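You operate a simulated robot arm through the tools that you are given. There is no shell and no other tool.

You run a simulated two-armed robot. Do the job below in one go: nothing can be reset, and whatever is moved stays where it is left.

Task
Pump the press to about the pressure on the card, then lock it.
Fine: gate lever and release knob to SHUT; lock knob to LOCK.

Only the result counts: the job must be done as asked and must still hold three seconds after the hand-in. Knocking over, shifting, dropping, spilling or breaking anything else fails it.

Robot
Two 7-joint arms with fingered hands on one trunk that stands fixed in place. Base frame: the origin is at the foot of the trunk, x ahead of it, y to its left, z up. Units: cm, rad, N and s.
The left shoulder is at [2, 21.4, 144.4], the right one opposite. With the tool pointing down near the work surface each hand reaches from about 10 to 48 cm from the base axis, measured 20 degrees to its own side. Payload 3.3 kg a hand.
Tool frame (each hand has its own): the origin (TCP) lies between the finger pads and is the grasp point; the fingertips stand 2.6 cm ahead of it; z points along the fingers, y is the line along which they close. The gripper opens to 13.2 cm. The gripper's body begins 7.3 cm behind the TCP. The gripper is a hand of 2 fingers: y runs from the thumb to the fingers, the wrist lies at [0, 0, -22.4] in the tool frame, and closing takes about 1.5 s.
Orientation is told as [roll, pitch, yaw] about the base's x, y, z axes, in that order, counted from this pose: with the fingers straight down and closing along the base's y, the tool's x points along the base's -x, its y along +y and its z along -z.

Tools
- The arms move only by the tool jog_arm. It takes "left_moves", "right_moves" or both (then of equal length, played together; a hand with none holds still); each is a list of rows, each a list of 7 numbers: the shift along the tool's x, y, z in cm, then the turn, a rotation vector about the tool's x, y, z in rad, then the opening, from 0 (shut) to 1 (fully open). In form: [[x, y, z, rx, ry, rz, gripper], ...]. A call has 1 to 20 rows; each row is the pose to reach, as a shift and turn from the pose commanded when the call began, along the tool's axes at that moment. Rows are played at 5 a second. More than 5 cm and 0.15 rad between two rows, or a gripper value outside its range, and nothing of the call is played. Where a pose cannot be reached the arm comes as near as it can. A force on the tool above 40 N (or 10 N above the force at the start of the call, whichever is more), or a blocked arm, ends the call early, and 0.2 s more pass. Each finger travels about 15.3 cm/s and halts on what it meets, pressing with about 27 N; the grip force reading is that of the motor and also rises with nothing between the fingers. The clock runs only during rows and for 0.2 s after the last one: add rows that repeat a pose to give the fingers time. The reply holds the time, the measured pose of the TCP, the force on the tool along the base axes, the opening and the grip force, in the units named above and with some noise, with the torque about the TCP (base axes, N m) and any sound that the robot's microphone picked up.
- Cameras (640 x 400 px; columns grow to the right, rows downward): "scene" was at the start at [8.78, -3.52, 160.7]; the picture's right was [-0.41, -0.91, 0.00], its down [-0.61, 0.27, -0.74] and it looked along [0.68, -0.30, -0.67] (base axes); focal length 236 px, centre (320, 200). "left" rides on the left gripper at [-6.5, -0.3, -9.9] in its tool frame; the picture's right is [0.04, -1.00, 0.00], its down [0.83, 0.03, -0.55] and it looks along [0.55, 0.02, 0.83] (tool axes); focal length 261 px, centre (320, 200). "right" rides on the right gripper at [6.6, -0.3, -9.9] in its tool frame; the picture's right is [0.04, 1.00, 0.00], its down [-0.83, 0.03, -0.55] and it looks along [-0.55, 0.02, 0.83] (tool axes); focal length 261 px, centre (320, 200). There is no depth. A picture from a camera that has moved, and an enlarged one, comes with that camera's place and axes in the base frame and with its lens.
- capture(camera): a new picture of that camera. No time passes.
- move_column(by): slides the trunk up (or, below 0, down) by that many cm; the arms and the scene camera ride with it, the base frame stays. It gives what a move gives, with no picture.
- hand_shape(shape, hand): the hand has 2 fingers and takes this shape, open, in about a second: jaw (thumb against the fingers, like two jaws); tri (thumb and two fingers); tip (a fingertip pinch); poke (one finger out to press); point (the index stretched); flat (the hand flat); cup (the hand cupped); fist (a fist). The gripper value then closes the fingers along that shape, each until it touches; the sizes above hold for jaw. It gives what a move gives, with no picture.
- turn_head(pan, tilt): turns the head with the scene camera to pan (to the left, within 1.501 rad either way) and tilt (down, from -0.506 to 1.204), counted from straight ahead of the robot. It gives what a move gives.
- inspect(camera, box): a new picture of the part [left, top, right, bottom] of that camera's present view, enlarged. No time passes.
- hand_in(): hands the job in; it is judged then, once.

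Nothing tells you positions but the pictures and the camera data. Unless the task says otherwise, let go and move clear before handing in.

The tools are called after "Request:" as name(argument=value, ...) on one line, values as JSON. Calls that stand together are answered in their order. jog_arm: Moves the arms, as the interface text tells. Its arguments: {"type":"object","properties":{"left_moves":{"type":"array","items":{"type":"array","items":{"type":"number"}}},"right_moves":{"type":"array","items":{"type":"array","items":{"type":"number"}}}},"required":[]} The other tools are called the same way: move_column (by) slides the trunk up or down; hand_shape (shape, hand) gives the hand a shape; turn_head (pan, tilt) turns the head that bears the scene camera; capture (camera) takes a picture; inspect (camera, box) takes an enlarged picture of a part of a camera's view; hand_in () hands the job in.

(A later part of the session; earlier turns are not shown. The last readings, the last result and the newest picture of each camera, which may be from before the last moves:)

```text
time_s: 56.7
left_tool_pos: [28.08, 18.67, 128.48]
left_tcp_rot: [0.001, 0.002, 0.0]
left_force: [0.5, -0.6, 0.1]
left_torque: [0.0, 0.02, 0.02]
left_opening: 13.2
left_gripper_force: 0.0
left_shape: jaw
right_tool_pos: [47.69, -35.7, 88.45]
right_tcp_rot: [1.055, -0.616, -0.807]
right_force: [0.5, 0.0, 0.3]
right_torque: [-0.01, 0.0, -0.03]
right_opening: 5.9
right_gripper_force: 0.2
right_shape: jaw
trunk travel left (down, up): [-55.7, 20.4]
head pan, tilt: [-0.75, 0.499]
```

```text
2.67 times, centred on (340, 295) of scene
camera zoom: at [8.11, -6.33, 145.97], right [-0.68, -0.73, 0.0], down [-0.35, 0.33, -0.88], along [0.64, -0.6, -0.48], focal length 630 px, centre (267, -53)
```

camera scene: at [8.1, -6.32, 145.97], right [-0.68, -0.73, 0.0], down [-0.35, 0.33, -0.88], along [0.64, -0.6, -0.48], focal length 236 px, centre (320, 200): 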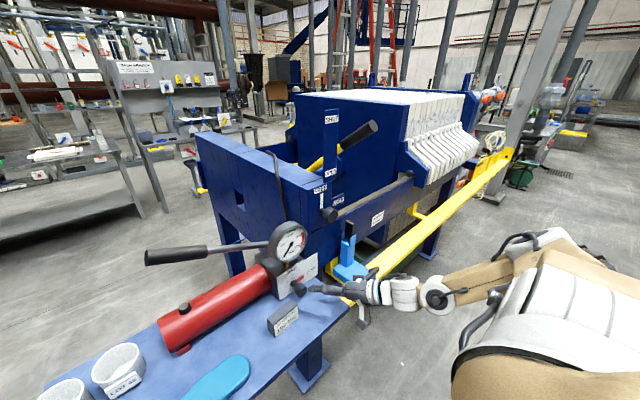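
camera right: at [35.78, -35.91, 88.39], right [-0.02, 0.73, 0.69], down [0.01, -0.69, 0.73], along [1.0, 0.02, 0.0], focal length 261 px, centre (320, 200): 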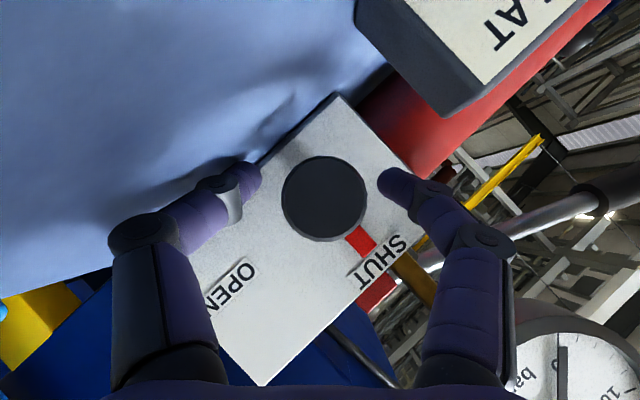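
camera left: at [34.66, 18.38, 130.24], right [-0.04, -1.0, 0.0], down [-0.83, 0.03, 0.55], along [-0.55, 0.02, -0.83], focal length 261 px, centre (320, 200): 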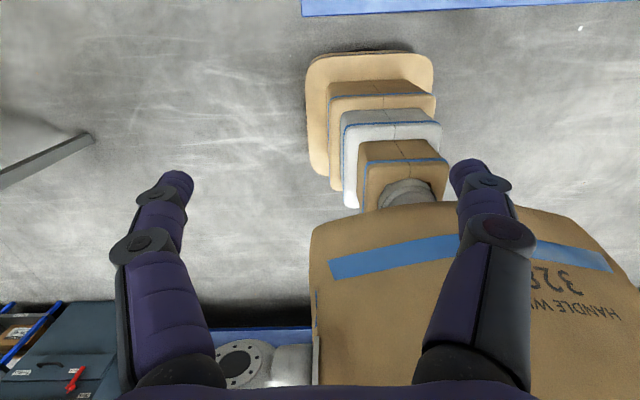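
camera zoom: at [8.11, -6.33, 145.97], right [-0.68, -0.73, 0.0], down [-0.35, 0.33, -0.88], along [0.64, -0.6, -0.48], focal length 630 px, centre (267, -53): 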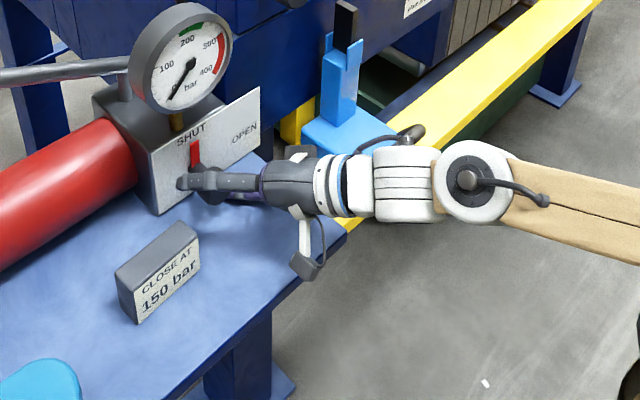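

Pointer is vertical at SHUT and the card is still upright. I'll withdraw along the fingers, then rise clear above the gauge.

Request:
jog_arm(right_moves=[[0, 0, -2.7, 0, 0, 0, 0.45], [0, 0, -5.4, 0, 0, 0, 0.45], [0, 0, -8, 0, 0, 0, 0.45], [-1.7, 3.5, -9.8, 0, 0, 0, 0.45], [-3.4, 7.0, -11.6, 0, 0, 0, 0.45], [-5.1, 10.5, -13.4, 0, 0, 0, 0.45], [-6.8, 14.0, -15.1, 0, 0, 0, 0.45], [-8.5, 17.5, -16.9, 0, 0, 0, 0.45], [-10.27, 20.98, -18.7, 0, 0, 0, 0.45]])

Request:
turn_head(pan=-0.35, tilt=0.65)

Request:
capture(camera="scene")

Request:
capture(camera="right")

```text
time_s: 58.7
left_tool_pos: [28.18, 18.74, 128.53]
left_tcp_rot: [-0.001, 0.002, 0.0]
left_force: [-0.2, -0.4, -1.3]
left_torque: [0.01, -0.01, -0.02]
left_opening: 13.2
left_gripper_force: 0.1
left_shape: jaw
right_tool_pos: [38.25, -34.26, 116.73]
right_tcp_rot: [1.054, -0.62, -0.804]
right_force: [-0.6, -0.7, 0.4]
right_torque: [0.0, 0.02, 0.01]
right_opening: 5.9
right_gripper_force: 0.0
right_shape: jaw
trunk travel left (down, up): [-55.7, 20.4]
head pan, tilt: [-0.75, 0.499]
```

```text
time_s: 59.5
left_tool_pos: [28.26, 18.65, 128.48]
left_tcp_rot: [0.0, 0.003, 0.003]
left_force: [0.2, 0.1, 0.6]
left_torque: [-0.02, -0.01, -0.02]
left_opening: 13.19
left_gripper_force: 0.0
left_shape: jaw
right_tool_pos: [38.29, -34.28, 116.7]
right_tcp_rot: [1.054, -0.618, -0.805]
right_force: [0.0, 0.1, 0.7]
right_torque: [0.01, -0.03, 0.0]
right_opening: 5.91
right_gripper_force: 0.0
right_shape: jaw
trunk travel left (down, up): [-55.7, 20.4]
head pan, tilt: [-0.351, 0.649]
```

```text
taken
camera scene: at [9.6, -3.12, 144.64], right [-0.34, -0.94, 0.0], down [-0.57, 0.21, -0.8], along [0.75, -0.27, -0.6], focal length 236 px, centre (320, 200)
```

scene: 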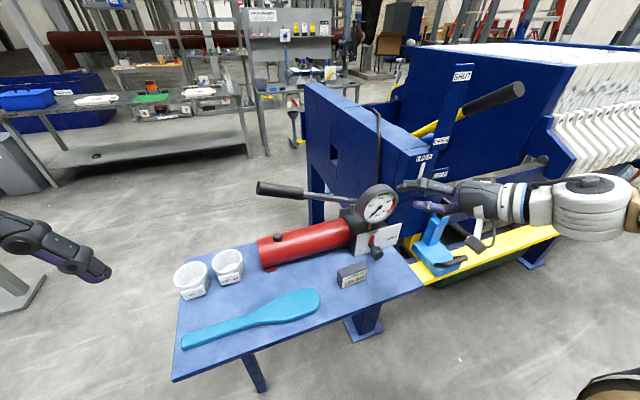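

```text
taken
camera right: at [26.29, -34.55, 116.61], right [-0.02, 0.73, 0.69], down [0.01, -0.68, 0.73], along [1.0, 0.02, 0.0], focal length 261 px, centre (320, 200)
```

right: 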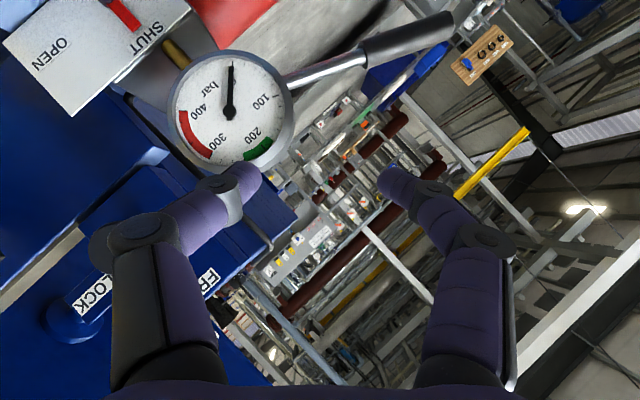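

Release is at SHUT and the hand is clear at (38, -34, 117). The pump handle runs from (59.6, -16.7, 107.6) to (60.7, -5.4, 111.5). I'll turn the hand so the fingers close above and below the handle and stop about 14 cm short.

Request:
jog_arm(right_moves=[[0.52, 2.3, 2.2, 0.058, -0.016, 0.1125, 0.5], [1.05, 4.6, 4.4, 0.116, -0.032, 0.225, 0.55], [1.57, 6.9, 6.7, 0.174, -0.048, 0.337, 0.6], [2.1, 9.2, 8.9, 0.232, -0.064, 0.45, 0.6], [2.6, 11.5, 11.1, 0.29, -0.08, 0.562, 0.6], [3.14, 13.8, 13.3, 0.3485, -0.097, 0.675, 0.6], [3.67, 16.1, 15.5, 0.4066, -0.113, 0.787, 0.6], [4.19, 18.4, 17.77, 0.4647, -0.1288, 0.8995, 0.6], [4.19, 18.4, 17.77, 0.4647, -0.1288, 0.8995, 0.6]])

Request:
capture(camera="scene")

Request:
capture(camera="right")

```text
time_s: 61.5
left_tool_pos: [28.24, 18.58, 128.5]
left_tcp_rot: [0.0, 0.003, 0.002]
left_force: [0.4, -0.3, 0.3]
left_torque: [0.0, 0.01, 0.01]
left_opening: 13.19
left_gripper_force: 0.1
left_shape: jaw
right_tool_pos: [48.94, -19.72, 121.68]
right_tcp_rot: [0.765, 0.037, -1.47]
right_force: [-0.4, -0.7, -0.3]
right_torque: [0.03, 0.02, 0.02]
right_opening: 7.93
right_gripper_force: 0.1
right_shape: jaw
right hand out of reach, approached as far as the arm can: row 1, 2, 3, 7, 8, 9
trunk travel left (down, up): [-55.7, 20.4]
head pan, tilt: [-0.351, 0.649]
```

```text
taken
camera scene: at [9.68, -3.13, 144.63], right [-0.34, -0.94, 0.0], down [-0.57, 0.21, -0.8], along [0.75, -0.27, -0.61], focal length 236 px, centre (320, 200)
```

scene: 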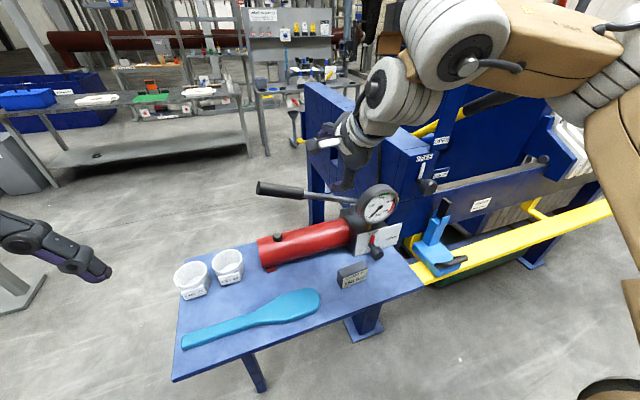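

```text
taken
camera right: at [41.24, -14.03, 128.87], right [0.72, 0.09, 0.69], down [-0.27, -0.88, 0.39], along [0.64, -0.47, -0.61], focal length 261 px, centre (320, 200)
```

right: 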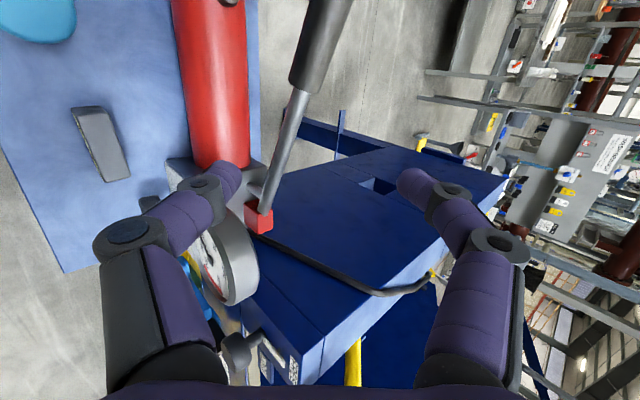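

The orientation is right but the hand stopped at y = -19.7. I'll try edging left and forward from here.

Request:
jog_arm(right_moves=[[1.95, 0.1, 1.4, 0, 0, 0, 0.6], [3.9, 0.2, 2.8, 0, 0, 0, 0.6], [5.85, 0.3, 4.2, 0, 0, 0, 0.6], [7.8, 0.43, 5.6, 0, 0, 0, 0.6]])

Request:
capture(camera="scene")

```text
time_s: 62.5
left_tool_pos: [28.21, 18.71, 128.52]
left_tcp_rot: [0.0, 0.002, 0.002]
left_force: [0.2, -0.4, -1.1]
left_torque: [0.01, -0.06, -0.01]
left_opening: 13.16
left_gripper_force: 0.0
left_shape: jaw
right_tool_pos: [49.68, -19.54, 119.82]
right_tcp_rot: [0.764, 0.033, -1.471]
right_force: [0.3, -0.1, 0.1]
right_torque: [-0.02, 0.03, -0.02]
right_opening: 7.91
right_gripper_force: 0.0
right_shape: jaw
right hand out of reach, approached as far as the arm can: row 1, 2, 3, 4
trunk travel left (down, up): [-55.7, 20.4]
head pan, tilt: [-0.351, 0.649]
```

```text
taken
camera scene: at [9.6, -3.12, 144.63], right [-0.34, -0.94, 0.0], down [-0.57, 0.21, -0.8], along [0.75, -0.27, -0.6], focal length 236 px, centre (320, 200)
```

scene: 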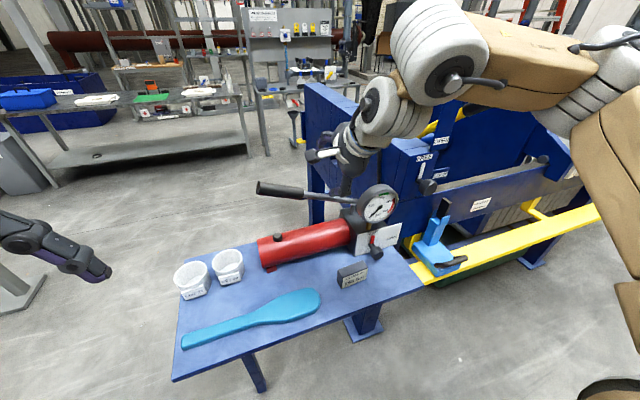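

Still blocked at y of about -19.5 in this roll. I'll turn the hand back to the neutral roll while moving left, to see how far left it reaches that way.

Request:
jog_arm(right_moves=[[0, 0, -1, 0, 0, -0.143, 0.6], [0, 0, -1, 0, 0, -0.285, 0.6], [0.5, 0, -1, 0, 0, -0.428, 0.6], [1.5, 0.1, -1, 0, 0, -0.57, 0.6], [2.5, 0.3, -1, 0, 0, -0.713, 0.6], [3.5, 0.4, -1, 0, 0, -0.856, 0.6], [4.5, 0.6, -1, 0, 0, -1.0, 0.6], [5.5, 0.7, -1, 0, 0, -1.14, 0.6], [6.5, 0.9, -1, 0, 0, -1.285, 0.6], [7.2, 1.0, -1, 0, 0, -1.43, 0.6], [7.9, 1.08, -1, 0, 0, -1.57, 0.6]])

Request:
capture(camera="scene")

Request:
capture(camera="right")

```text
time_s: 64.9
left_tool_pos: [28.17, 18.71, 128.42]
left_tcp_rot: [0.001, 0.003, -0.002]
left_force: [0.1, -0.7, -0.2]
left_torque: [-0.02, -0.01, 0.04]
left_opening: 13.17
left_gripper_force: 0.1
left_shape: jaw
right_tool_pos: [47.51, -19.15, 121.53]
right_tcp_rot: [0.048, -0.765, 0.07]
right_force: [0.2, -0.3, 0.3]
right_torque: [0.01, 0.0, -0.05]
right_opening: 7.9
right_gripper_force: 0.1
right_shape: jaw
right hand out of reach, approached as far as the arm can: row 4, 5, 6, 7, 8, 9, 10, 11
trunk travel left (down, up): [-55.7, 20.4]
head pan, tilt: [-0.351, 0.649]
```

```text
taken
camera scene: at [9.59, -3.1, 144.64], right [-0.34, -0.94, 0.0], down [-0.57, 0.21, -0.8], along [0.75, -0.27, -0.6], focal length 236 px, centre (320, 200)
```

scene: 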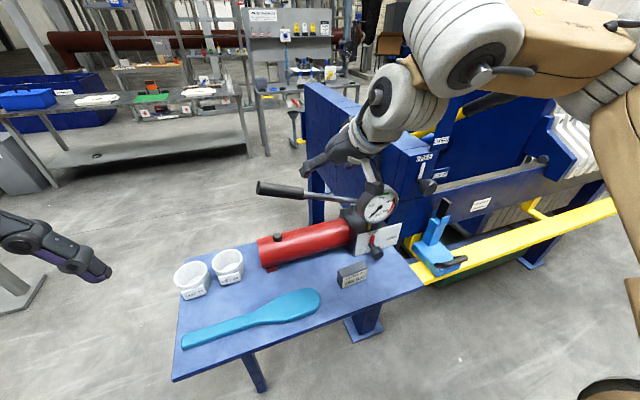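

```text
taken
camera right: at [35.92, -20.75, 124.04], right [-0.13, 0.99, 0.01], down [0.22, 0.02, 0.98], along [0.97, 0.13, -0.22], focal length 261 px, centre (320, 200)
```

right: 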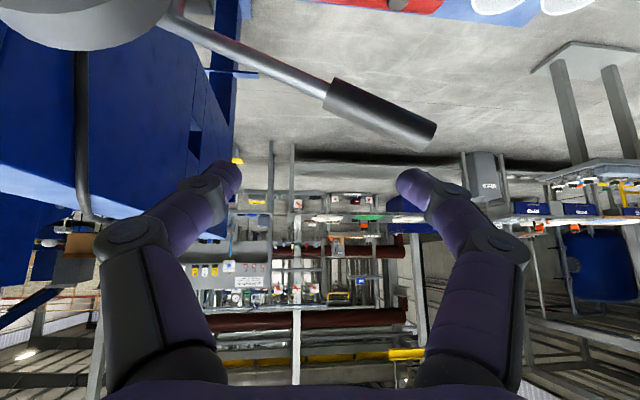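

Both rolls stop at about y = -19, so it's a shoulder limit at this height. At the start the opposite hand reached well inward with its wrist high, so I'll raise the hand first and try moving left up there.

Request:
jog_arm(right_moves=[[-2.75, 0.1, -3.6, 0, 0, 0, 0.6], [-5.5, 0.2, -7.2, 0, 0, 0, 0.6], [-8.25, 0.3, -10.8, 0, 0, 0, 0.6], [-11, 0.44, -14.36, 0, 0, 0, 0.6], [-11.3, 3.7, -14.0, 0, 0, 0, 0.6], [-11.6, 7.0, -13.7, 0, 0, 0, 0.6], [-11.9, 10.3, -13.4, 0, 0, 0, 0.6]])

Request:
capture(camera="scene")

```text
time_s: 66.5
left_tool_pos: [28.27, 18.61, 128.51]
left_tcp_rot: [-0.001, 0.002, 0.0]
left_force: [-0.4, 0.0, 0.0]
left_torque: [0.0, 0.02, -0.01]
left_opening: 13.21
left_gripper_force: 0.1
left_shape: jaw
right_tool_pos: [43.23, -21.89, 136.7]
right_tcp_rot: [0.046, -0.765, 0.065]
right_force: [0.4, -0.3, 0.3]
right_torque: [0.02, 0.02, 0.02]
right_opening: 7.93
right_gripper_force: 0.0
right_shape: jaw
right hand out of reach, approached as far as the arm can: row 1, 2, 3, 4, 5, 6, 7
trunk travel left (down, up): [-55.7, 20.4]
head pan, tilt: [-0.351, 0.649]
```

```text
taken
camera scene: at [9.59, -3.11, 144.64], right [-0.34, -0.94, 0.0], down [-0.57, 0.21, -0.8], along [0.75, -0.27, -0.6], focal length 236 px, centre (320, 200)
```

scene: 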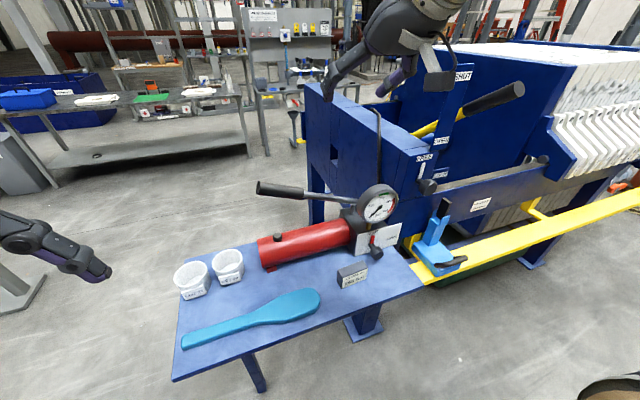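

The right arm still can't pass y of about -20 up there. I'll move it aside and test the left arm, which began the job across the midline, for the pump handle.

Request:
jog_arm(left_moves=[[-2, -2.8, 0, 0, 0, 0, 1], [-4, -5.5, 0, 0, 0, 0, 1], [-6, -8.3, 0, 0, 0, 0, 1], [-8, -11, 0, 0, 0, 0, 1], [-10, -13.8, 0, 0, 0, 0, 1], [-11.8, -16.6, 0, 0, 0, 0, 1]], right_moves=[[2.0, -3.6, -0.6, 0, 0, 0, 0.6], [4.0, -7.3, -1.1, 0, 0, 0, 0.6], [6.0, -10.9, -1.7, 0, 0, 0, 0.6], [8.0, -14.5, -2.3, 0, 0, 0, 0.6], [10, -18.2, -2.8, 0, 0, 0, 0.6], [11.9, -21.8, -3.4, 0, 0, 0, 0.6]])

Request:
capture(camera="scene")

```text
time_s: 67.9
left_tool_pos: [40.26, 2.49, 130.3]
left_tcp_rot: [-0.041, -0.021, 0.017]
left_force: [-0.2, 0.2, 0.0]
left_torque: [0.02, 0.05, -0.01]
left_opening: 13.19
left_gripper_force: 0.0
left_shape: jaw
right_tool_pos: [34.38, -44.56, 130.27]
right_tcp_rot: [0.047, -0.765, 0.066]
right_force: [0.0, 0.1, -0.2]
right_torque: [0.03, 0.02, 0.02]
right_opening: 7.9
right_gripper_force: 0.0
right_shape: jaw
trunk travel left (down, up): [-55.7, 20.4]
head pan, tilt: [-0.351, 0.649]
```

```text
taken
camera scene: at [9.57, -3.18, 144.63], right [-0.34, -0.94, 0.0], down [-0.57, 0.21, -0.8], along [0.75, -0.27, -0.6], focal length 236 px, centre (320, 200)
```

scene: 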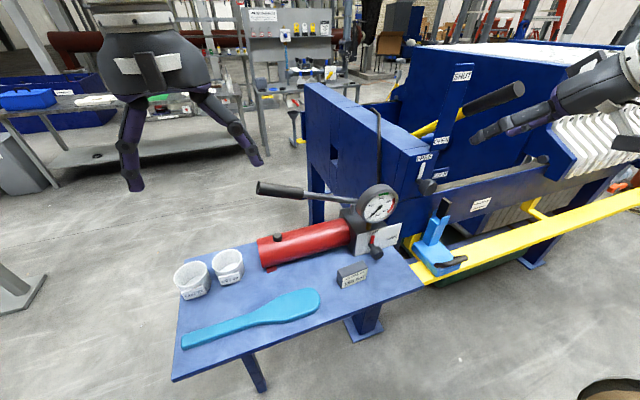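

The left arm reaches (40, 2.5, 130) fine, so it can do the pumping. I'll turn the left hand so its fingers sit above and below the handle, stopping about 14 cm short of it.

Request:
jog_arm(left_moves=[[-0.85, -0.7, 1.1, 0.075, -0.051, -0.099, 0.7], [-1.7, -1.4, 2.2, 0.149, -0.102, -0.199, 0.7], [-2.6, -2.1, 3.2, 0.224, -0.152, -0.298, 0.6], [-3.4, -2.8, 4.3, 0.299, -0.203, -0.398, 0.6], [-4.3, -3.5, 5.4, 0.374, -0.254, -0.497, 0.6], [-5.1, -4.3, 6.5, 0.448, -0.305, -0.596, 0.6], [-6.0, -5.0, 7.6, 0.523, -0.356, -0.696, 0.6], [-6.8, -5.7, 8.7, 0.598, -0.407, -0.795, 0.6], [-7.7, -6.4, 9.7, 0.673, -0.457, -0.895, 0.6], [-8.5, -7.1, 10.8, 0.747, -0.508, -0.994, 0.6], [-9.4, -7.8, 11.9, 0.822, -0.559, -1.0935, 0.6], [-9.4, -7.8, 11.9, 0.822, -0.559, -1.0935, 0.6]])

Request:
capture(camera="scene")

Request:
capture(camera="left")

```text
time_s: 70.5
left_tool_pos: [49.33, -5.71, 116.61]
left_tcp_rot: [-0.94, 0.0, 1.189]
left_force: [0.5, 0.0, -0.2]
left_torque: [0.04, 0.03, -0.03]
left_opening: 7.96
left_gripper_force: 0.0
left_shape: jaw
right_tool_pos: [34.36, -44.43, 130.35]
right_tcp_rot: [0.047, -0.765, 0.065]
right_force: [0.2, -0.4, 0.3]
right_torque: [0.0, -0.01, 0.05]
right_opening: 7.89
right_gripper_force: 0.1
right_shape: jaw
trunk travel left (down, up): [-55.7, 20.4]
head pan, tilt: [-0.351, 0.649]
```

```text
taken
camera scene: at [9.58, -3.09, 144.64], right [-0.34, -0.94, 0.0], down [-0.57, 0.21, -0.8], along [0.75, -0.27, -0.6], focal length 236 px, centre (320, 200)
```

scene: 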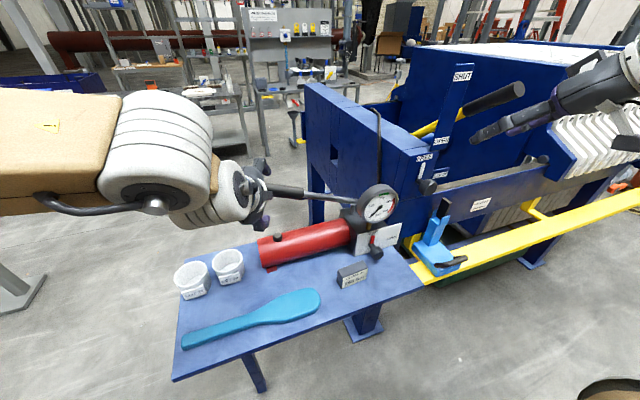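

```text
taken
camera left: at [44.41, 3.26, 122.7], right [0.53, -0.26, 0.81], down [-0.74, -0.6, 0.3], along [0.41, -0.76, -0.51], focal length 261 px, centre (320, 200)
```

left: 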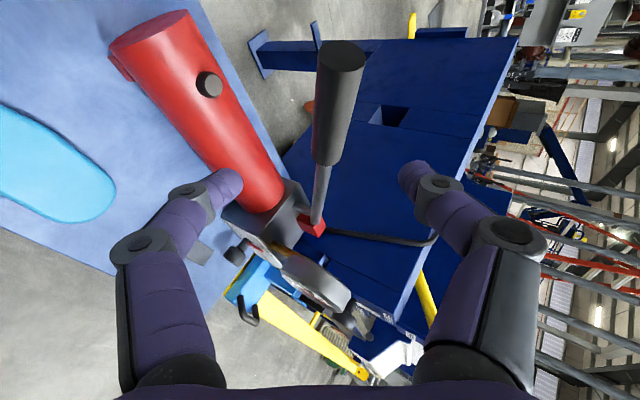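

The left hand is well placed at (49, -6, 117), and its camera confirms the handle where I computed it. I'll slide in 13 cm so the fingers bracket the handle grip.

Request:
jog_arm(left_moves=[[-0.6, -1.5, 1.5, 0, 0, 0, 0.6], [-0.6, -1.53, 4.5, 0, 0, 0, 0.6], [-0.6, -1.53, 7.5, 0, 0, 0, 0.6], [-0.6, -1.53, 10.5, 0, 0, 0, 0.6], [-0.6, -1.53, 13.1, 0, 0, 0, 0.6]])

Request:
capture(camera="left")

Request:
inspect(camera="scene", box=[180, 120, 420, 270])

```text
time_s: 71.7
left_tool_pos: [60.26, -9.41, 110.14]
left_tcp_rot: [-0.939, -0.004, 1.188]
left_force: [0.4, 0.5, 0.5]
left_torque: [-0.01, -0.02, 0.0]
left_opening: 7.96
left_gripper_force: 0.0
left_shape: jaw
right_tool_pos: [34.56, -44.41, 130.32]
right_tcp_rot: [0.046, -0.765, 0.066]
right_force: [-0.3, -0.8, -0.7]
right_torque: [0.0, -0.02, 0.03]
right_opening: 7.9
right_gripper_force: 0.0
right_shape: jaw
trunk travel left (down, up): [-55.7, 20.4]
head pan, tilt: [-0.351, 0.649]
```

```text
taken
camera left: at [55.37, -0.42, 116.22], right [0.53, -0.26, 0.81], down [-0.74, -0.6, 0.3], along [0.41, -0.76, -0.51], focal length 261 px, centre (320, 200)
```

left: 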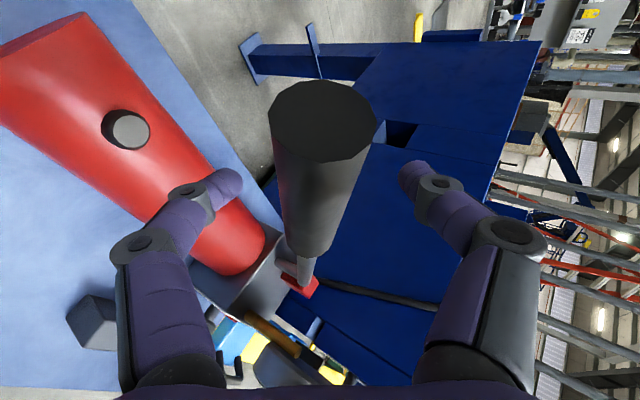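

```text
2.67 times, centred on (300, 195) of scene
camera zoom: at [9.64, -3.16, 144.63], right [-0.34, -0.94, 0.0], down [-0.57, 0.21, -0.8], along [0.75, -0.27, -0.6], focal length 630 px, centre (373, 213)
```

zoom: 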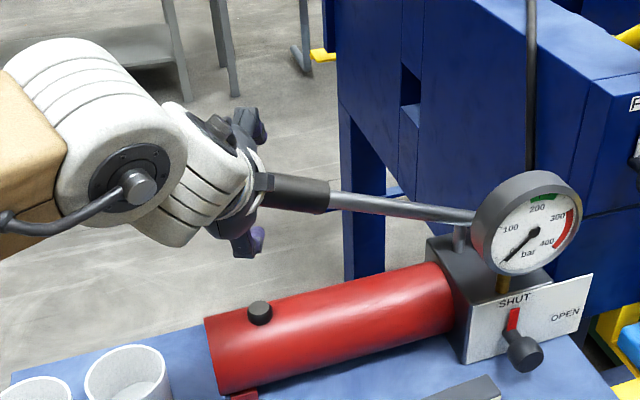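

The handle sits between the fingers, with the TCP on it at (60.3, -9.4, 110.1). I'll close to a loose bracket and try a gentle 3 cm downstroke while watching force and gauge.

Request:
jog_arm(left_moves=[[0, 0, 0, 0, 0, 0, 0.4], [0, 0, 0, 0, 0, 0, 0.27], [0, 0, 0, 0, 0, 0, 0.27], [-0.25, 0.9, 0.5, 0, 0, 0, 0.27], [-0.5, 1.8, 1.05, 0, 0, 0, 0.27], [-0.69, 2.73, 1.57, 0, 0, 0, 0.27]])

Request:
inspect(camera="scene", box=[180, 120, 420, 270])

Request:
capture(camera="left")

```text
time_s: 73.1
left_tool_pos: [60.25, -8.6, 107.06]
left_tcp_rot: [-0.939, -0.003, 1.189]
left_force: [1.5, 0.4, 2.5]
left_torque: [-0.05, -0.03, 0.04]
left_opening: 3.71
left_gripper_force: 0.0
left_shape: jaw
right_tool_pos: [34.4, -44.28, 130.41]
right_tcp_rot: [0.047, -0.764, 0.066]
right_force: [0.6, -0.5, -0.8]
right_torque: [-0.01, 0.0, -0.04]
right_opening: 7.93
right_gripper_force: 0.0
right_shape: jaw
trunk travel left (down, up): [-55.7, 20.4]
head pan, tilt: [-0.351, 0.649]
```

```text
2.67 times, centred on (300, 195) of scene
camera zoom: at [9.63, -3.09, 144.64], right [-0.34, -0.94, 0.0], down [-0.57, 0.21, -0.8], along [0.75, -0.27, -0.6], focal length 630 px, centre (373, 213)
```

zoom: 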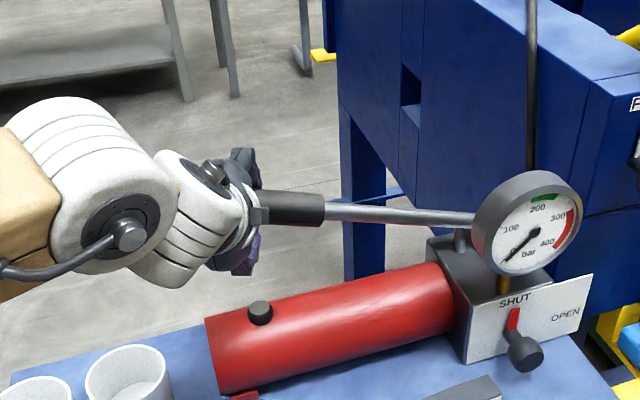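

```text
taken
camera left: at [55.33, 0.43, 113.08], right [0.53, -0.26, 0.81], down [-0.74, -0.6, 0.3], along [0.41, -0.76, -0.51], focal length 261 px, centre (320, 200)
```

left: 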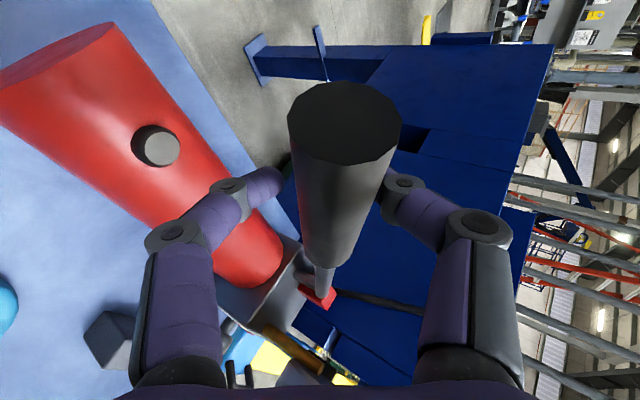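

The handle follows the hand down easily. I'll continue the stroke.

Request:
jog_arm(left_moves=[[-0.13, 0.95, 0.6, 0, 0, 0, 0.27], [-0.25, 1.87, 1.19, 0, 0, 0, 0.27], [-0.26, 2.8, 1.85, 0, 0, 0, 0.27], [-0.27, 3.77, 2.51, 0, 0, 0, 0.27]])

Request:
inspect(camera="scene", box=[180, 120, 420, 270])

Request:
capture(camera="left")

```text
time_s: 74.1
left_tool_pos: [60.21, -8.24, 102.44]
left_tcp_rot: [-0.941, -0.001, 1.191]
left_force: [4.1, 3.6, 3.2]
left_torque: [-0.1, -0.05, 0.08]
left_opening: 3.84
left_gripper_force: 0.0
left_shape: jaw
right_tool_pos: [34.41, -44.32, 130.38]
right_tcp_rot: [0.047, -0.766, 0.066]
right_force: [0.4, -0.8, -0.7]
right_torque: [-0.01, 0.03, 0.02]
right_opening: 7.92
right_gripper_force: 0.0
right_shape: jaw
trunk travel left (down, up): [-55.7, 20.4]
head pan, tilt: [-0.351, 0.649]
```

```text
2.67 times, centred on (300, 195) of scene
camera zoom: at [9.64, -3.06, 144.63], right [-0.34, -0.94, 0.0], down [-0.57, 0.21, -0.8], along [0.75, -0.27, -0.6], focal length 630 px, centre (373, 213)
```

zoom: 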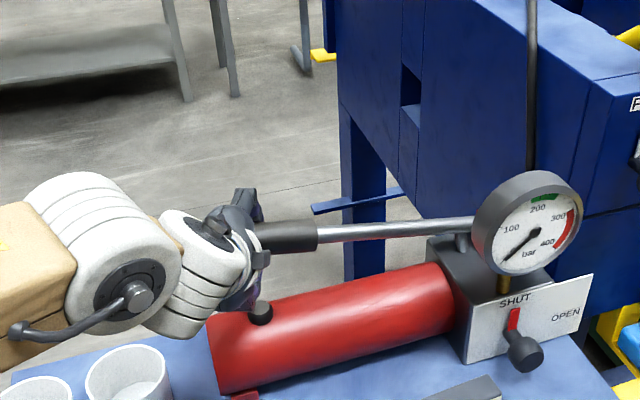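

```text
taken
camera left: at [55.27, 0.79, 108.53], right [0.53, -0.26, 0.81], down [-0.74, -0.6, 0.3], along [0.41, -0.76, -0.51], focal length 261 px, centre (320, 200)
```

left: 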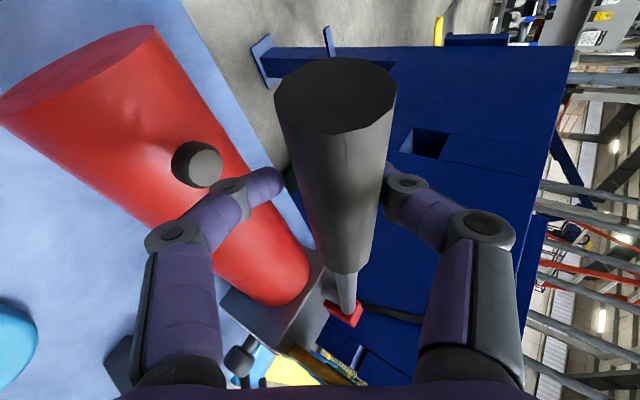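

The handle is about level and the gauge still shows near 0. The lower finger nears the cylinder's filler cap, so I'll go only another 1 cm down and check for the end of the stroke.

Request:
jog_arm(left_moves=[[0, 0.4, 0.29, 0, 0, 0, 0.27], [0, 0.81, 0.59, 0, 0, 0, 0.27]])

Request:
inspect(camera="scene", box=[240, 150, 420, 262])

```text
time_s: 74.7
left_tool_pos: [60.17, -8.27, 101.5]
left_tcp_rot: [-0.941, -0.003, 1.19]
left_force: [4.0, 4.1, 3.1]
left_torque: [-0.11, -0.09, 0.15]
left_opening: 3.9
left_gripper_force: 0.0
left_shape: jaw
right_tool_pos: [34.45, -44.4, 130.43]
right_tcp_rot: [0.046, -0.764, 0.066]
right_force: [-0.7, -0.1, 0.0]
right_torque: [0.0, 0.02, 0.01]
right_opening: 7.92
right_gripper_force: 0.1
right_shape: jaw
trunk travel left (down, up): [-55.7, 20.4]
head pan, tilt: [-0.351, 0.649]
```

```text
3.56 times, centred on (330, 206) of scene
camera zoom: at [9.64, -3.06, 144.63], right [-0.34, -0.94, 0.0], down [-0.57, 0.21, -0.8], along [0.75, -0.27, -0.6], focal length 840 px, centre (284, 179)
```

zoom: 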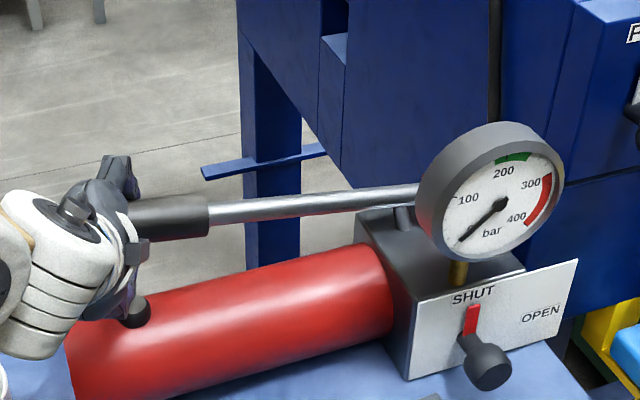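

Gauge is still at zero, so the first stroke only took up slack. I'll raise the handle again past its starting height and watch for the top of the stroke.

Request:
jog_arm(left_moves=[[0.1, -1.5, -1.0, 0, 0, 0, 0.27], [0.2, -3.0, -2.05, 0, 0, 0, 0.27], [0.3, -4.6, -3.1, 0, 0, 0, 0.27], [0.6, -6.0, -3.9, 0, 0, 0, 0.27], [0.96, -7.31, -4.67, 0, 0, 0, 0.27], [1.6, -8.8, -5.4, 0, 0, 0, 0.27], [2.23, -10.37, -6.16, 0, 0, 0, 0.27]])

Request:
inspect(camera="scene", box=[240, 150, 420, 262])

Request:
capture(camera="left")

```text
time_s: 76.3
left_tool_pos: [60.18, -10.77, 113.39]
left_tcp_rot: [-0.935, -0.004, 1.187]
left_force: [-6.4, 5.1, -10.8]
left_torque: [0.25, 0.24, 0.01]
left_opening: 6.55
left_gripper_force: 0.1
left_shape: jaw
right_tool_pos: [34.3, -44.43, 130.31]
right_tcp_rot: [0.048, -0.764, 0.066]
right_force: [-0.7, -0.2, 0.2]
right_torque: [0.0, 0.0, 0.02]
right_opening: 7.89
right_gripper_force: 0.1
right_shape: jaw
trunk travel left (down, up): [-55.7, 20.4]
head pan, tilt: [-0.351, 0.649]
```

```text
3.56 times, centred on (330, 206) of scene
camera zoom: at [9.49, -3.08, 144.63], right [-0.34, -0.94, 0.0], down [-0.57, 0.21, -0.8], along [0.75, -0.27, -0.6], focal length 840 px, centre (284, 179)
```

zoom: 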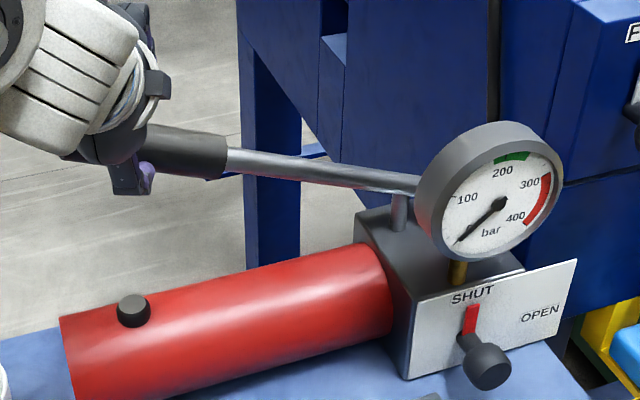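

```text
taken
camera left: at [55.3, -1.8, 119.52], right [0.53, -0.26, 0.8], down [-0.74, -0.6, 0.3], along [0.4, -0.76, -0.51], focal length 261 px, centre (320, 200)
```

left: 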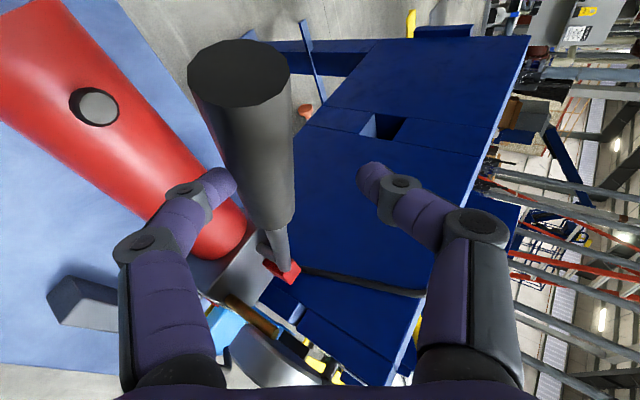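

The handle's top stop is at its starting height, and it pushed the lower finger open a bit. Next I'll re-centre on the grip near y = -11.5 and hold it firmly, so I can stroke lower without a loose finger beneath it.

Request:
jog_arm(left_moves=[[0.4, 1.5, 0.8, 0, 0, 0, 0.55], [0.83, 3.08, 1.69, 0, 0, 0, 0.55], [0.83, 3.08, 1.69, 0, 0, 0, 0.3], [0.83, 3.08, 1.69, 0, 0, 0, 0], [0.83, 3.08, 1.69, 0, 0, 0, 0], [0.83, 3.08, 1.69, 0, 0, 0, 0], [0.83, 3.08, 1.69, 0, 0, 0, 0]])

Request:
capture(camera="left")

Request:
inspect(camera="scene", box=[240, 150, 420, 262])

```text
time_s: 77.9
left_tool_pos: [59.59, -11.53, 109.94]
left_tcp_rot: [-0.94, -0.002, 1.189]
left_force: [0.3, -0.3, 1.1]
left_torque: [0.05, 0.03, -0.05]
left_opening: 2.97
left_gripper_force: 27.4
left_shape: jaw
right_tool_pos: [34.44, -44.43, 130.27]
right_tcp_rot: [0.048, -0.764, 0.067]
right_force: [0.7, 0.5, -1.3]
right_torque: [0.0, 0.02, 0.02]
right_opening: 7.92
right_gripper_force: 0.1
right_shape: jaw
trunk travel left (down, up): [-55.7, 20.4]
head pan, tilt: [-0.351, 0.649]
```

```text
taken
camera left: at [54.76, -2.47, 116.08], right [0.53, -0.26, 0.81], down [-0.74, -0.6, 0.3], along [0.41, -0.76, -0.51], focal length 261 px, centre (320, 200)
```

left: 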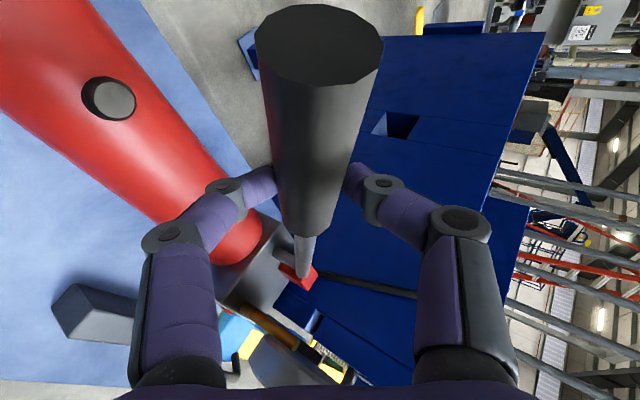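

```text
3.56 times, centred on (330, 206) of scene
camera zoom: at [9.6, -3.15, 144.63], right [-0.34, -0.94, 0.0], down [-0.57, 0.21, -0.8], along [0.75, -0.27, -0.6], focal length 840 px, centre (284, 179)
```

zoom: 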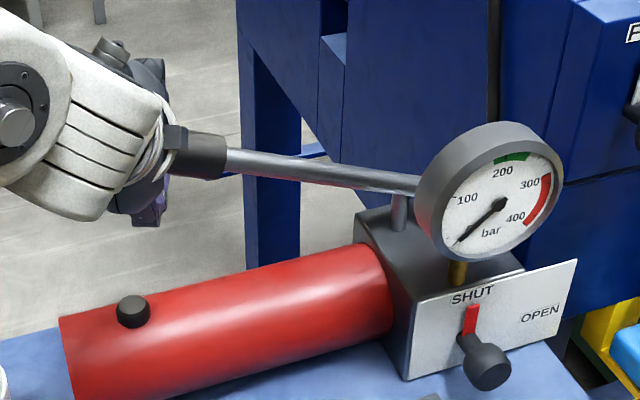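

Firm grip on the handle near y = -11.5. Now a full slow downstroke along its arc.

Request:
jog_arm(left_moves=[[-0.46, 1.5, 0.82, 0, 0, 0, 0], [-0.77, 2.92, 1.65, 0, 0, 0, 0], [-0.9, 3.8, 2.2, 0, 0, 0, 0], [-1.0, 4.67, 2.77, 0, 0, 0, 0], [-1.02, 5.5, 3.35, 0, 0, 0, 0], [-1.03, 6.38, 3.96, 0, 0, 0, 0], [-0.96, 7.2, 4.6, 0, 0, 0, 0], [-0.88, 8.04, 5.22, 0, 0, 0, 0]])

Request:
inspect(camera="scene", box=[240, 150, 420, 262])

Request:
capture(camera="left")

```text
time_s: 79.7
left_tool_pos: [59.67, -9.78, 100.55]
left_tcp_rot: [-0.945, -0.002, 1.199]
left_force: [4.0, 28.2, 14.2]
left_torque: [-0.36, -0.35, 0.68]
left_opening: 3.05
left_gripper_force: 27.3
left_shape: jaw
right_tool_pos: [34.25, -43.98, 130.43]
right_tcp_rot: [0.043, -0.764, 0.072]
right_force: [0.6, -0.2, -0.1]
right_torque: [0.0, 0.0, 0.04]
right_opening: 7.92
right_gripper_force: 0.0
right_shape: jaw
trunk travel left (down, up): [-55.7, 20.4]
head pan, tilt: [-0.351, 0.649]
```

```text
3.56 times, centred on (330, 206) of scene
camera zoom: at [9.49, -2.61, 144.66], right [-0.34, -0.94, 0.0], down [-0.57, 0.2, -0.8], along [0.75, -0.28, -0.6], focal length 840 px, centre (284, 179)
```

zoom: 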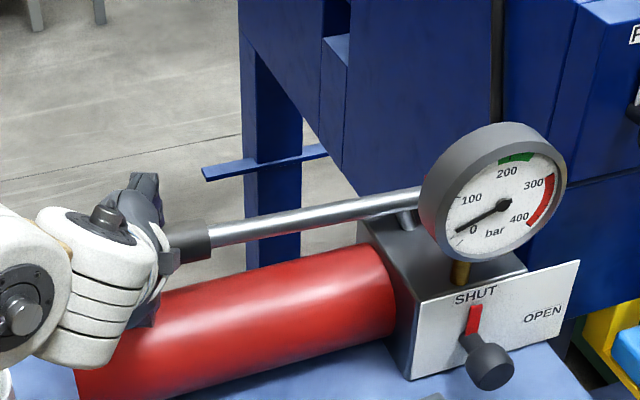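

```text
taken
camera left: at [54.62, -0.79, 106.61], right [0.53, -0.25, 0.81], down [-0.74, -0.61, 0.29], along [0.42, -0.75, -0.51], focal length 261 px, centre (320, 200)
```

left: 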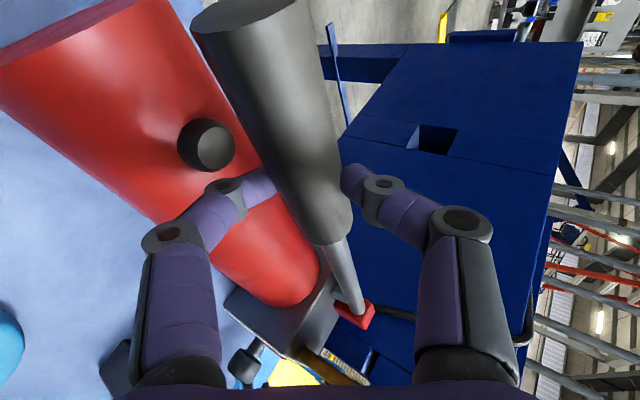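

The gauge needle has started to rise. The side force shows the real pivot is a little lower, near z = 100.5, so I'll correct the arc and press about 1 cm further.

Request:
jog_arm(left_moves=[[-0.55, 0.15, -0.18, 0, 0, 0, 0], [-0.76, 0.6, 0.1, 0, 0, 0, 0], [-0.76, 1.05, 0.34, 0, 0, 0, 0]])

Request:
inspect(camera="scene", box=[240, 150, 420, 262])

Request:
inspect(camera="scene", box=[345, 175, 415, 225])

```text
time_s: 80.5
left_tool_pos: [59.29, -9.52, 99.91]
left_tcp_rot: [-0.95, 0.0, 1.191]
left_force: [-1.2, 16.6, 35.3]
left_torque: [-0.79, -0.96, 0.53]
left_opening: 3.06
left_gripper_force: 27.5
left_shape: jaw
right_tool_pos: [34.12, -44.15, 130.52]
right_tcp_rot: [0.044, -0.768, 0.069]
right_force: [1.6, -0.4, 0.2]
right_torque: [0.01, -0.02, 0.0]
right_opening: 7.91
right_gripper_force: 0.1
right_shape: jaw
trunk travel left (down, up): [-55.7, 20.4]
head pan, tilt: [-0.351, 0.649]
```

```text
3.56 times, centred on (330, 206) of scene
camera zoom: at [9.19, -2.82, 144.7], right [-0.34, -0.94, 0.0], down [-0.57, 0.21, -0.8], along [0.75, -0.28, -0.6], focal length 840 px, centre (284, 179)
```

zoom: 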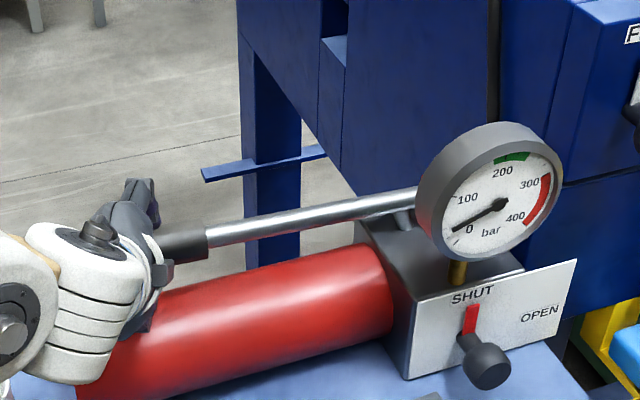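

```text
8.00 times, centred on (380, 200) of scene
camera zoom: at [9.19, -2.82, 144.7], right [-0.34, -0.94, 0.0], down [-0.57, 0.21, -0.8], along [0.75, -0.28, -0.6], focal length 1891 px, centre (-160, 200)
```

zoom: 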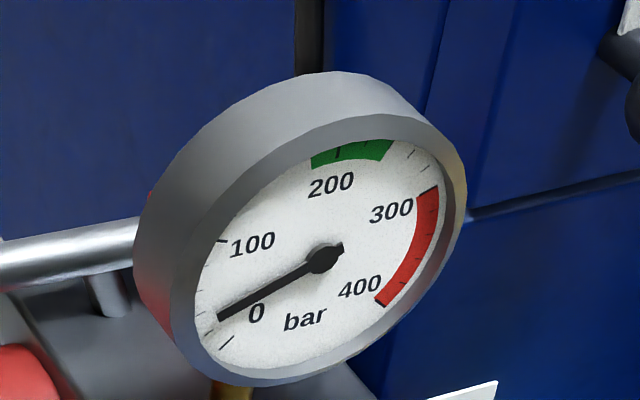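

The gauge now reads roughly 25–30 bar and the handle is at the bottom of its stroke. I'll make one full up-and-down stroke along the corrected arc and see how much it adds.

Request:
jog_arm(left_moves=[[0.33, -0.57, -0.23, 0, 0, 0, 0], [0.28, -1.96, -1.24, 0, 0, 0, 0], [0.35, -3.38, -2.2, 0, 0, 0, 0], [0.55, -4.83, -3.12, 0, 0, 0, 0], [0.88, -6.29, -3.98, 0, 0, 0, 0], [1.32, -7.75, -4.77, 0, 0, 0, 0], [1.89, -9.1, -5.45, 0, 0, 0, 0]])

Request:
inspect(camera="scene", box=[345, 175, 415, 225])

Request:
capture(camera="left")

```text
time_s: 82.1
left_tool_pos: [59.5, -11.97, 109.76]
left_tcp_rot: [-0.937, -0.003, 1.185]
left_force: [-1.6, -1.7, -3.4]
left_torque: [0.6, 0.07, -0.42]
left_opening: 2.84
left_gripper_force: 27.1
left_shape: jaw
right_tool_pos: [34.3, -44.54, 130.34]
right_tcp_rot: [0.046, -0.766, 0.067]
right_force: [0.2, 0.3, 0.8]
right_torque: [0.03, 0.0, 0.01]
right_opening: 7.93
right_gripper_force: 0.1
right_shape: jaw
trunk travel left (down, up): [-55.7, 20.4]
head pan, tilt: [-0.351, 0.649]
```

```text
8.00 times, centred on (380, 200) of scene
camera zoom: at [9.61, -3.2, 144.62], right [-0.34, -0.94, 0.0], down [-0.57, 0.21, -0.8], along [0.75, -0.27, -0.6], focal length 1891 px, centre (-160, 200)
```

zoom: 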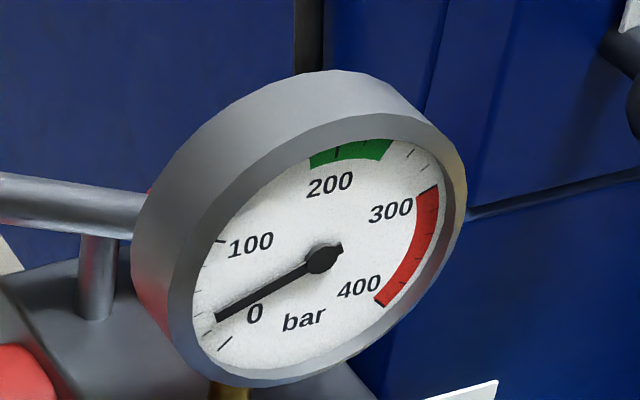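

```text
taken
camera left: at [54.6, -2.88, 115.9], right [0.53, -0.26, 0.8], down [-0.74, -0.6, 0.3], along [0.4, -0.76, -0.51], focal length 261 px, centre (320, 200)
```

left: 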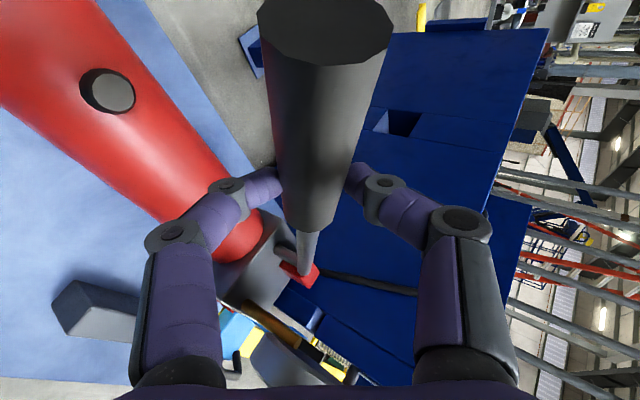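

Pressure holds at about 30 bar through the upstroke. Now the second downstroke.

Request:
jog_arm(left_moves=[[-0.57, 1.35, 0.68, 0, 0, 0, 0], [-1.01, 2.81, 1.47, 0, 0, 0, 0], [-1.34, 4.27, 2.33, 0, 0, 0, 0], [-1.54, 5.72, 3.25, 0, 0, 0, 0], [-1.61, 7.14, 4.21, 0, 0, 0, 0], [-1.58, 7.9, 4.75, 0, 0, 0, 0], [-1.56, 8.53, 5.22, 0, 0, 0, 0]])

Request:
inspect(camera="scene", box=[345, 175, 415, 225])

Request:
inspect(camera="scene", box=[240, 150, 420, 262])

```text
time_s: 83.7
left_tool_pos: [59.37, -9.6, 100.27]
left_tcp_rot: [-0.948, -0.002, 1.194]
left_force: [-3.6, 8.6, 24.2]
left_torque: [-0.99, -0.37, 0.57]
left_opening: 2.99
left_gripper_force: 26.9
left_shape: jaw
right_tool_pos: [34.08, -44.24, 130.61]
right_tcp_rot: [0.045, -0.767, 0.069]
right_force: [0.6, 0.5, 0.7]
right_torque: [-0.03, 0.0, -0.04]
right_opening: 7.93
right_gripper_force: 0.1
right_shape: jaw
trunk travel left (down, up): [-55.7, 20.4]
head pan, tilt: [-0.351, 0.649]
```

```text
8.00 times, centred on (380, 200) of scene
camera zoom: at [9.28, -2.93, 144.69], right [-0.34, -0.94, 0.0], down [-0.57, 0.21, -0.8], along [0.75, -0.27, -0.6], focal length 1891 px, centre (-160, 200)
```

zoom: 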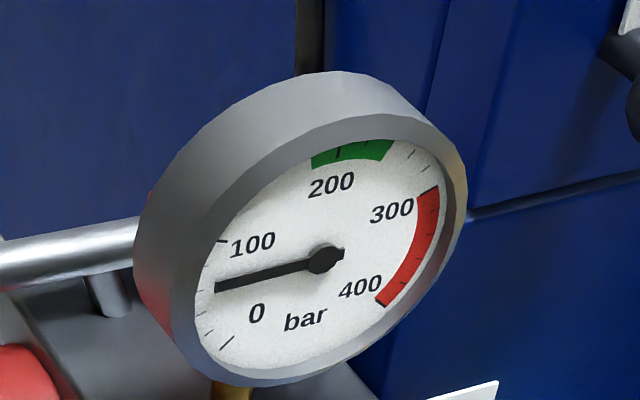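

```text
3.56 times, centred on (330, 206) of scene
camera zoom: at [9.28, -2.93, 144.69], right [-0.34, -0.94, 0.0], down [-0.57, 0.21, -0.8], along [0.75, -0.27, -0.6], focal length 840 px, centre (284, 179)
```

zoom: 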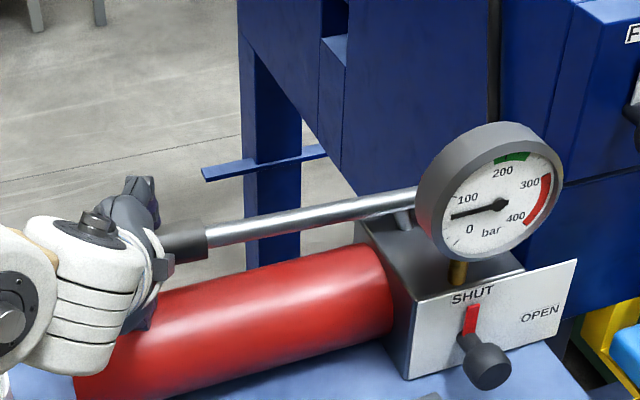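

Now the gauge reads about 60 bar, so a full stroke adds roughly 30. I'll do another full up-and-down stroke.

Request:
jog_arm(left_moves=[[-0.05, -1.39, -1.01, 0, 0, 0, 0], [0.02, -2.81, -1.97, 0, 0, 0, 0], [0.22, -4.26, -2.89, 0, 0, 0, 0], [0.55, -5.72, -3.75, 0, 0, 0, 0], [0.99, -7.18, -4.54, 0, 0, 0, 0], [1.5, -8.45, -5.15, 0, 0, 0, 0], [0.99, -7.18, -4.54, 0, 0, 0, 0], [0.55, -5.72, -3.75, 0, 0, 0, 0], [0.22, -4.26, -2.89, 0, 0, 0, 0], [0.02, -2.81, -1.97, 0, 0, 0, 0], [-0.05, -1.39, -1.01, 0, 0, 0, 0], [-0.02, -0.65, -0.47, 0, 0, 0, 0], [0, 0, 0, 0, 0, 0, 0]])

Request:
inspect(camera="scene", box=[345, 175, 415, 225])

Request:
capture(camera="left")

```text
time_s: 86.5
left_tool_pos: [59.34, -9.73, 100.34]
left_tcp_rot: [-0.947, -0.001, 1.194]
left_force: [-3.3, 13.7, 24.2]
left_torque: [-0.89, -0.35, 0.7]
left_opening: 3.0
left_gripper_force: 27.1
left_shape: jaw
right_tool_pos: [34.08, -44.04, 130.51]
right_tcp_rot: [0.043, -0.766, 0.068]
right_force: [-1.2, 0.1, 0.3]
right_torque: [-0.01, 0.01, -0.03]
right_opening: 7.95
right_gripper_force: 0.1
right_shape: jaw
trunk travel left (down, up): [-55.7, 20.4]
head pan, tilt: [-0.351, 0.649]
```

```text
8.00 times, centred on (380, 200) of scene
camera zoom: at [9.29, -2.85, 144.68], right [-0.34, -0.94, 0.0], down [-0.57, 0.21, -0.8], along [0.75, -0.27, -0.6], focal length 1891 px, centre (-160, 200)
```

zoom: 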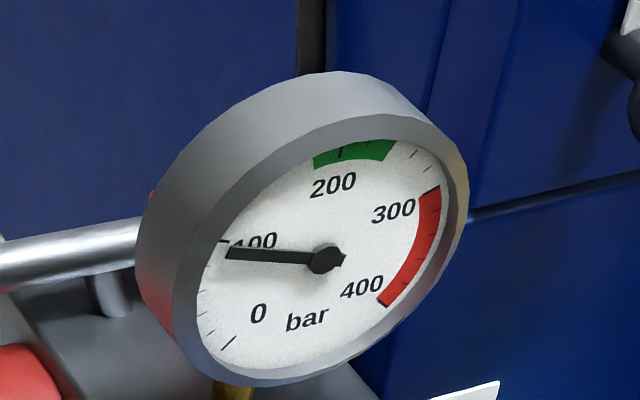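

```text
taken
camera left: at [54.43, -0.59, 106.38], right [0.53, -0.25, 0.81], down [-0.74, -0.6, 0.29], along [0.41, -0.76, -0.51], focal length 261 px, centre (320, 200)
```

left: 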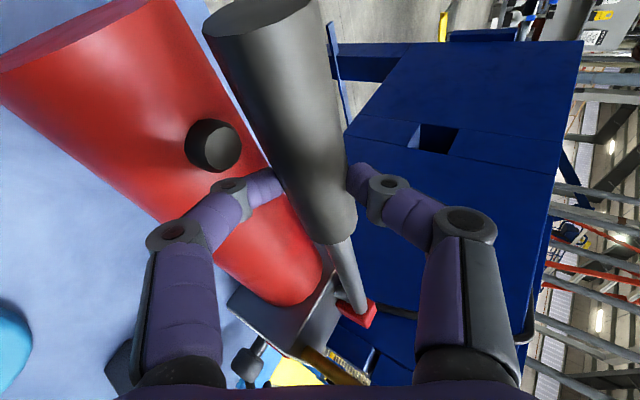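

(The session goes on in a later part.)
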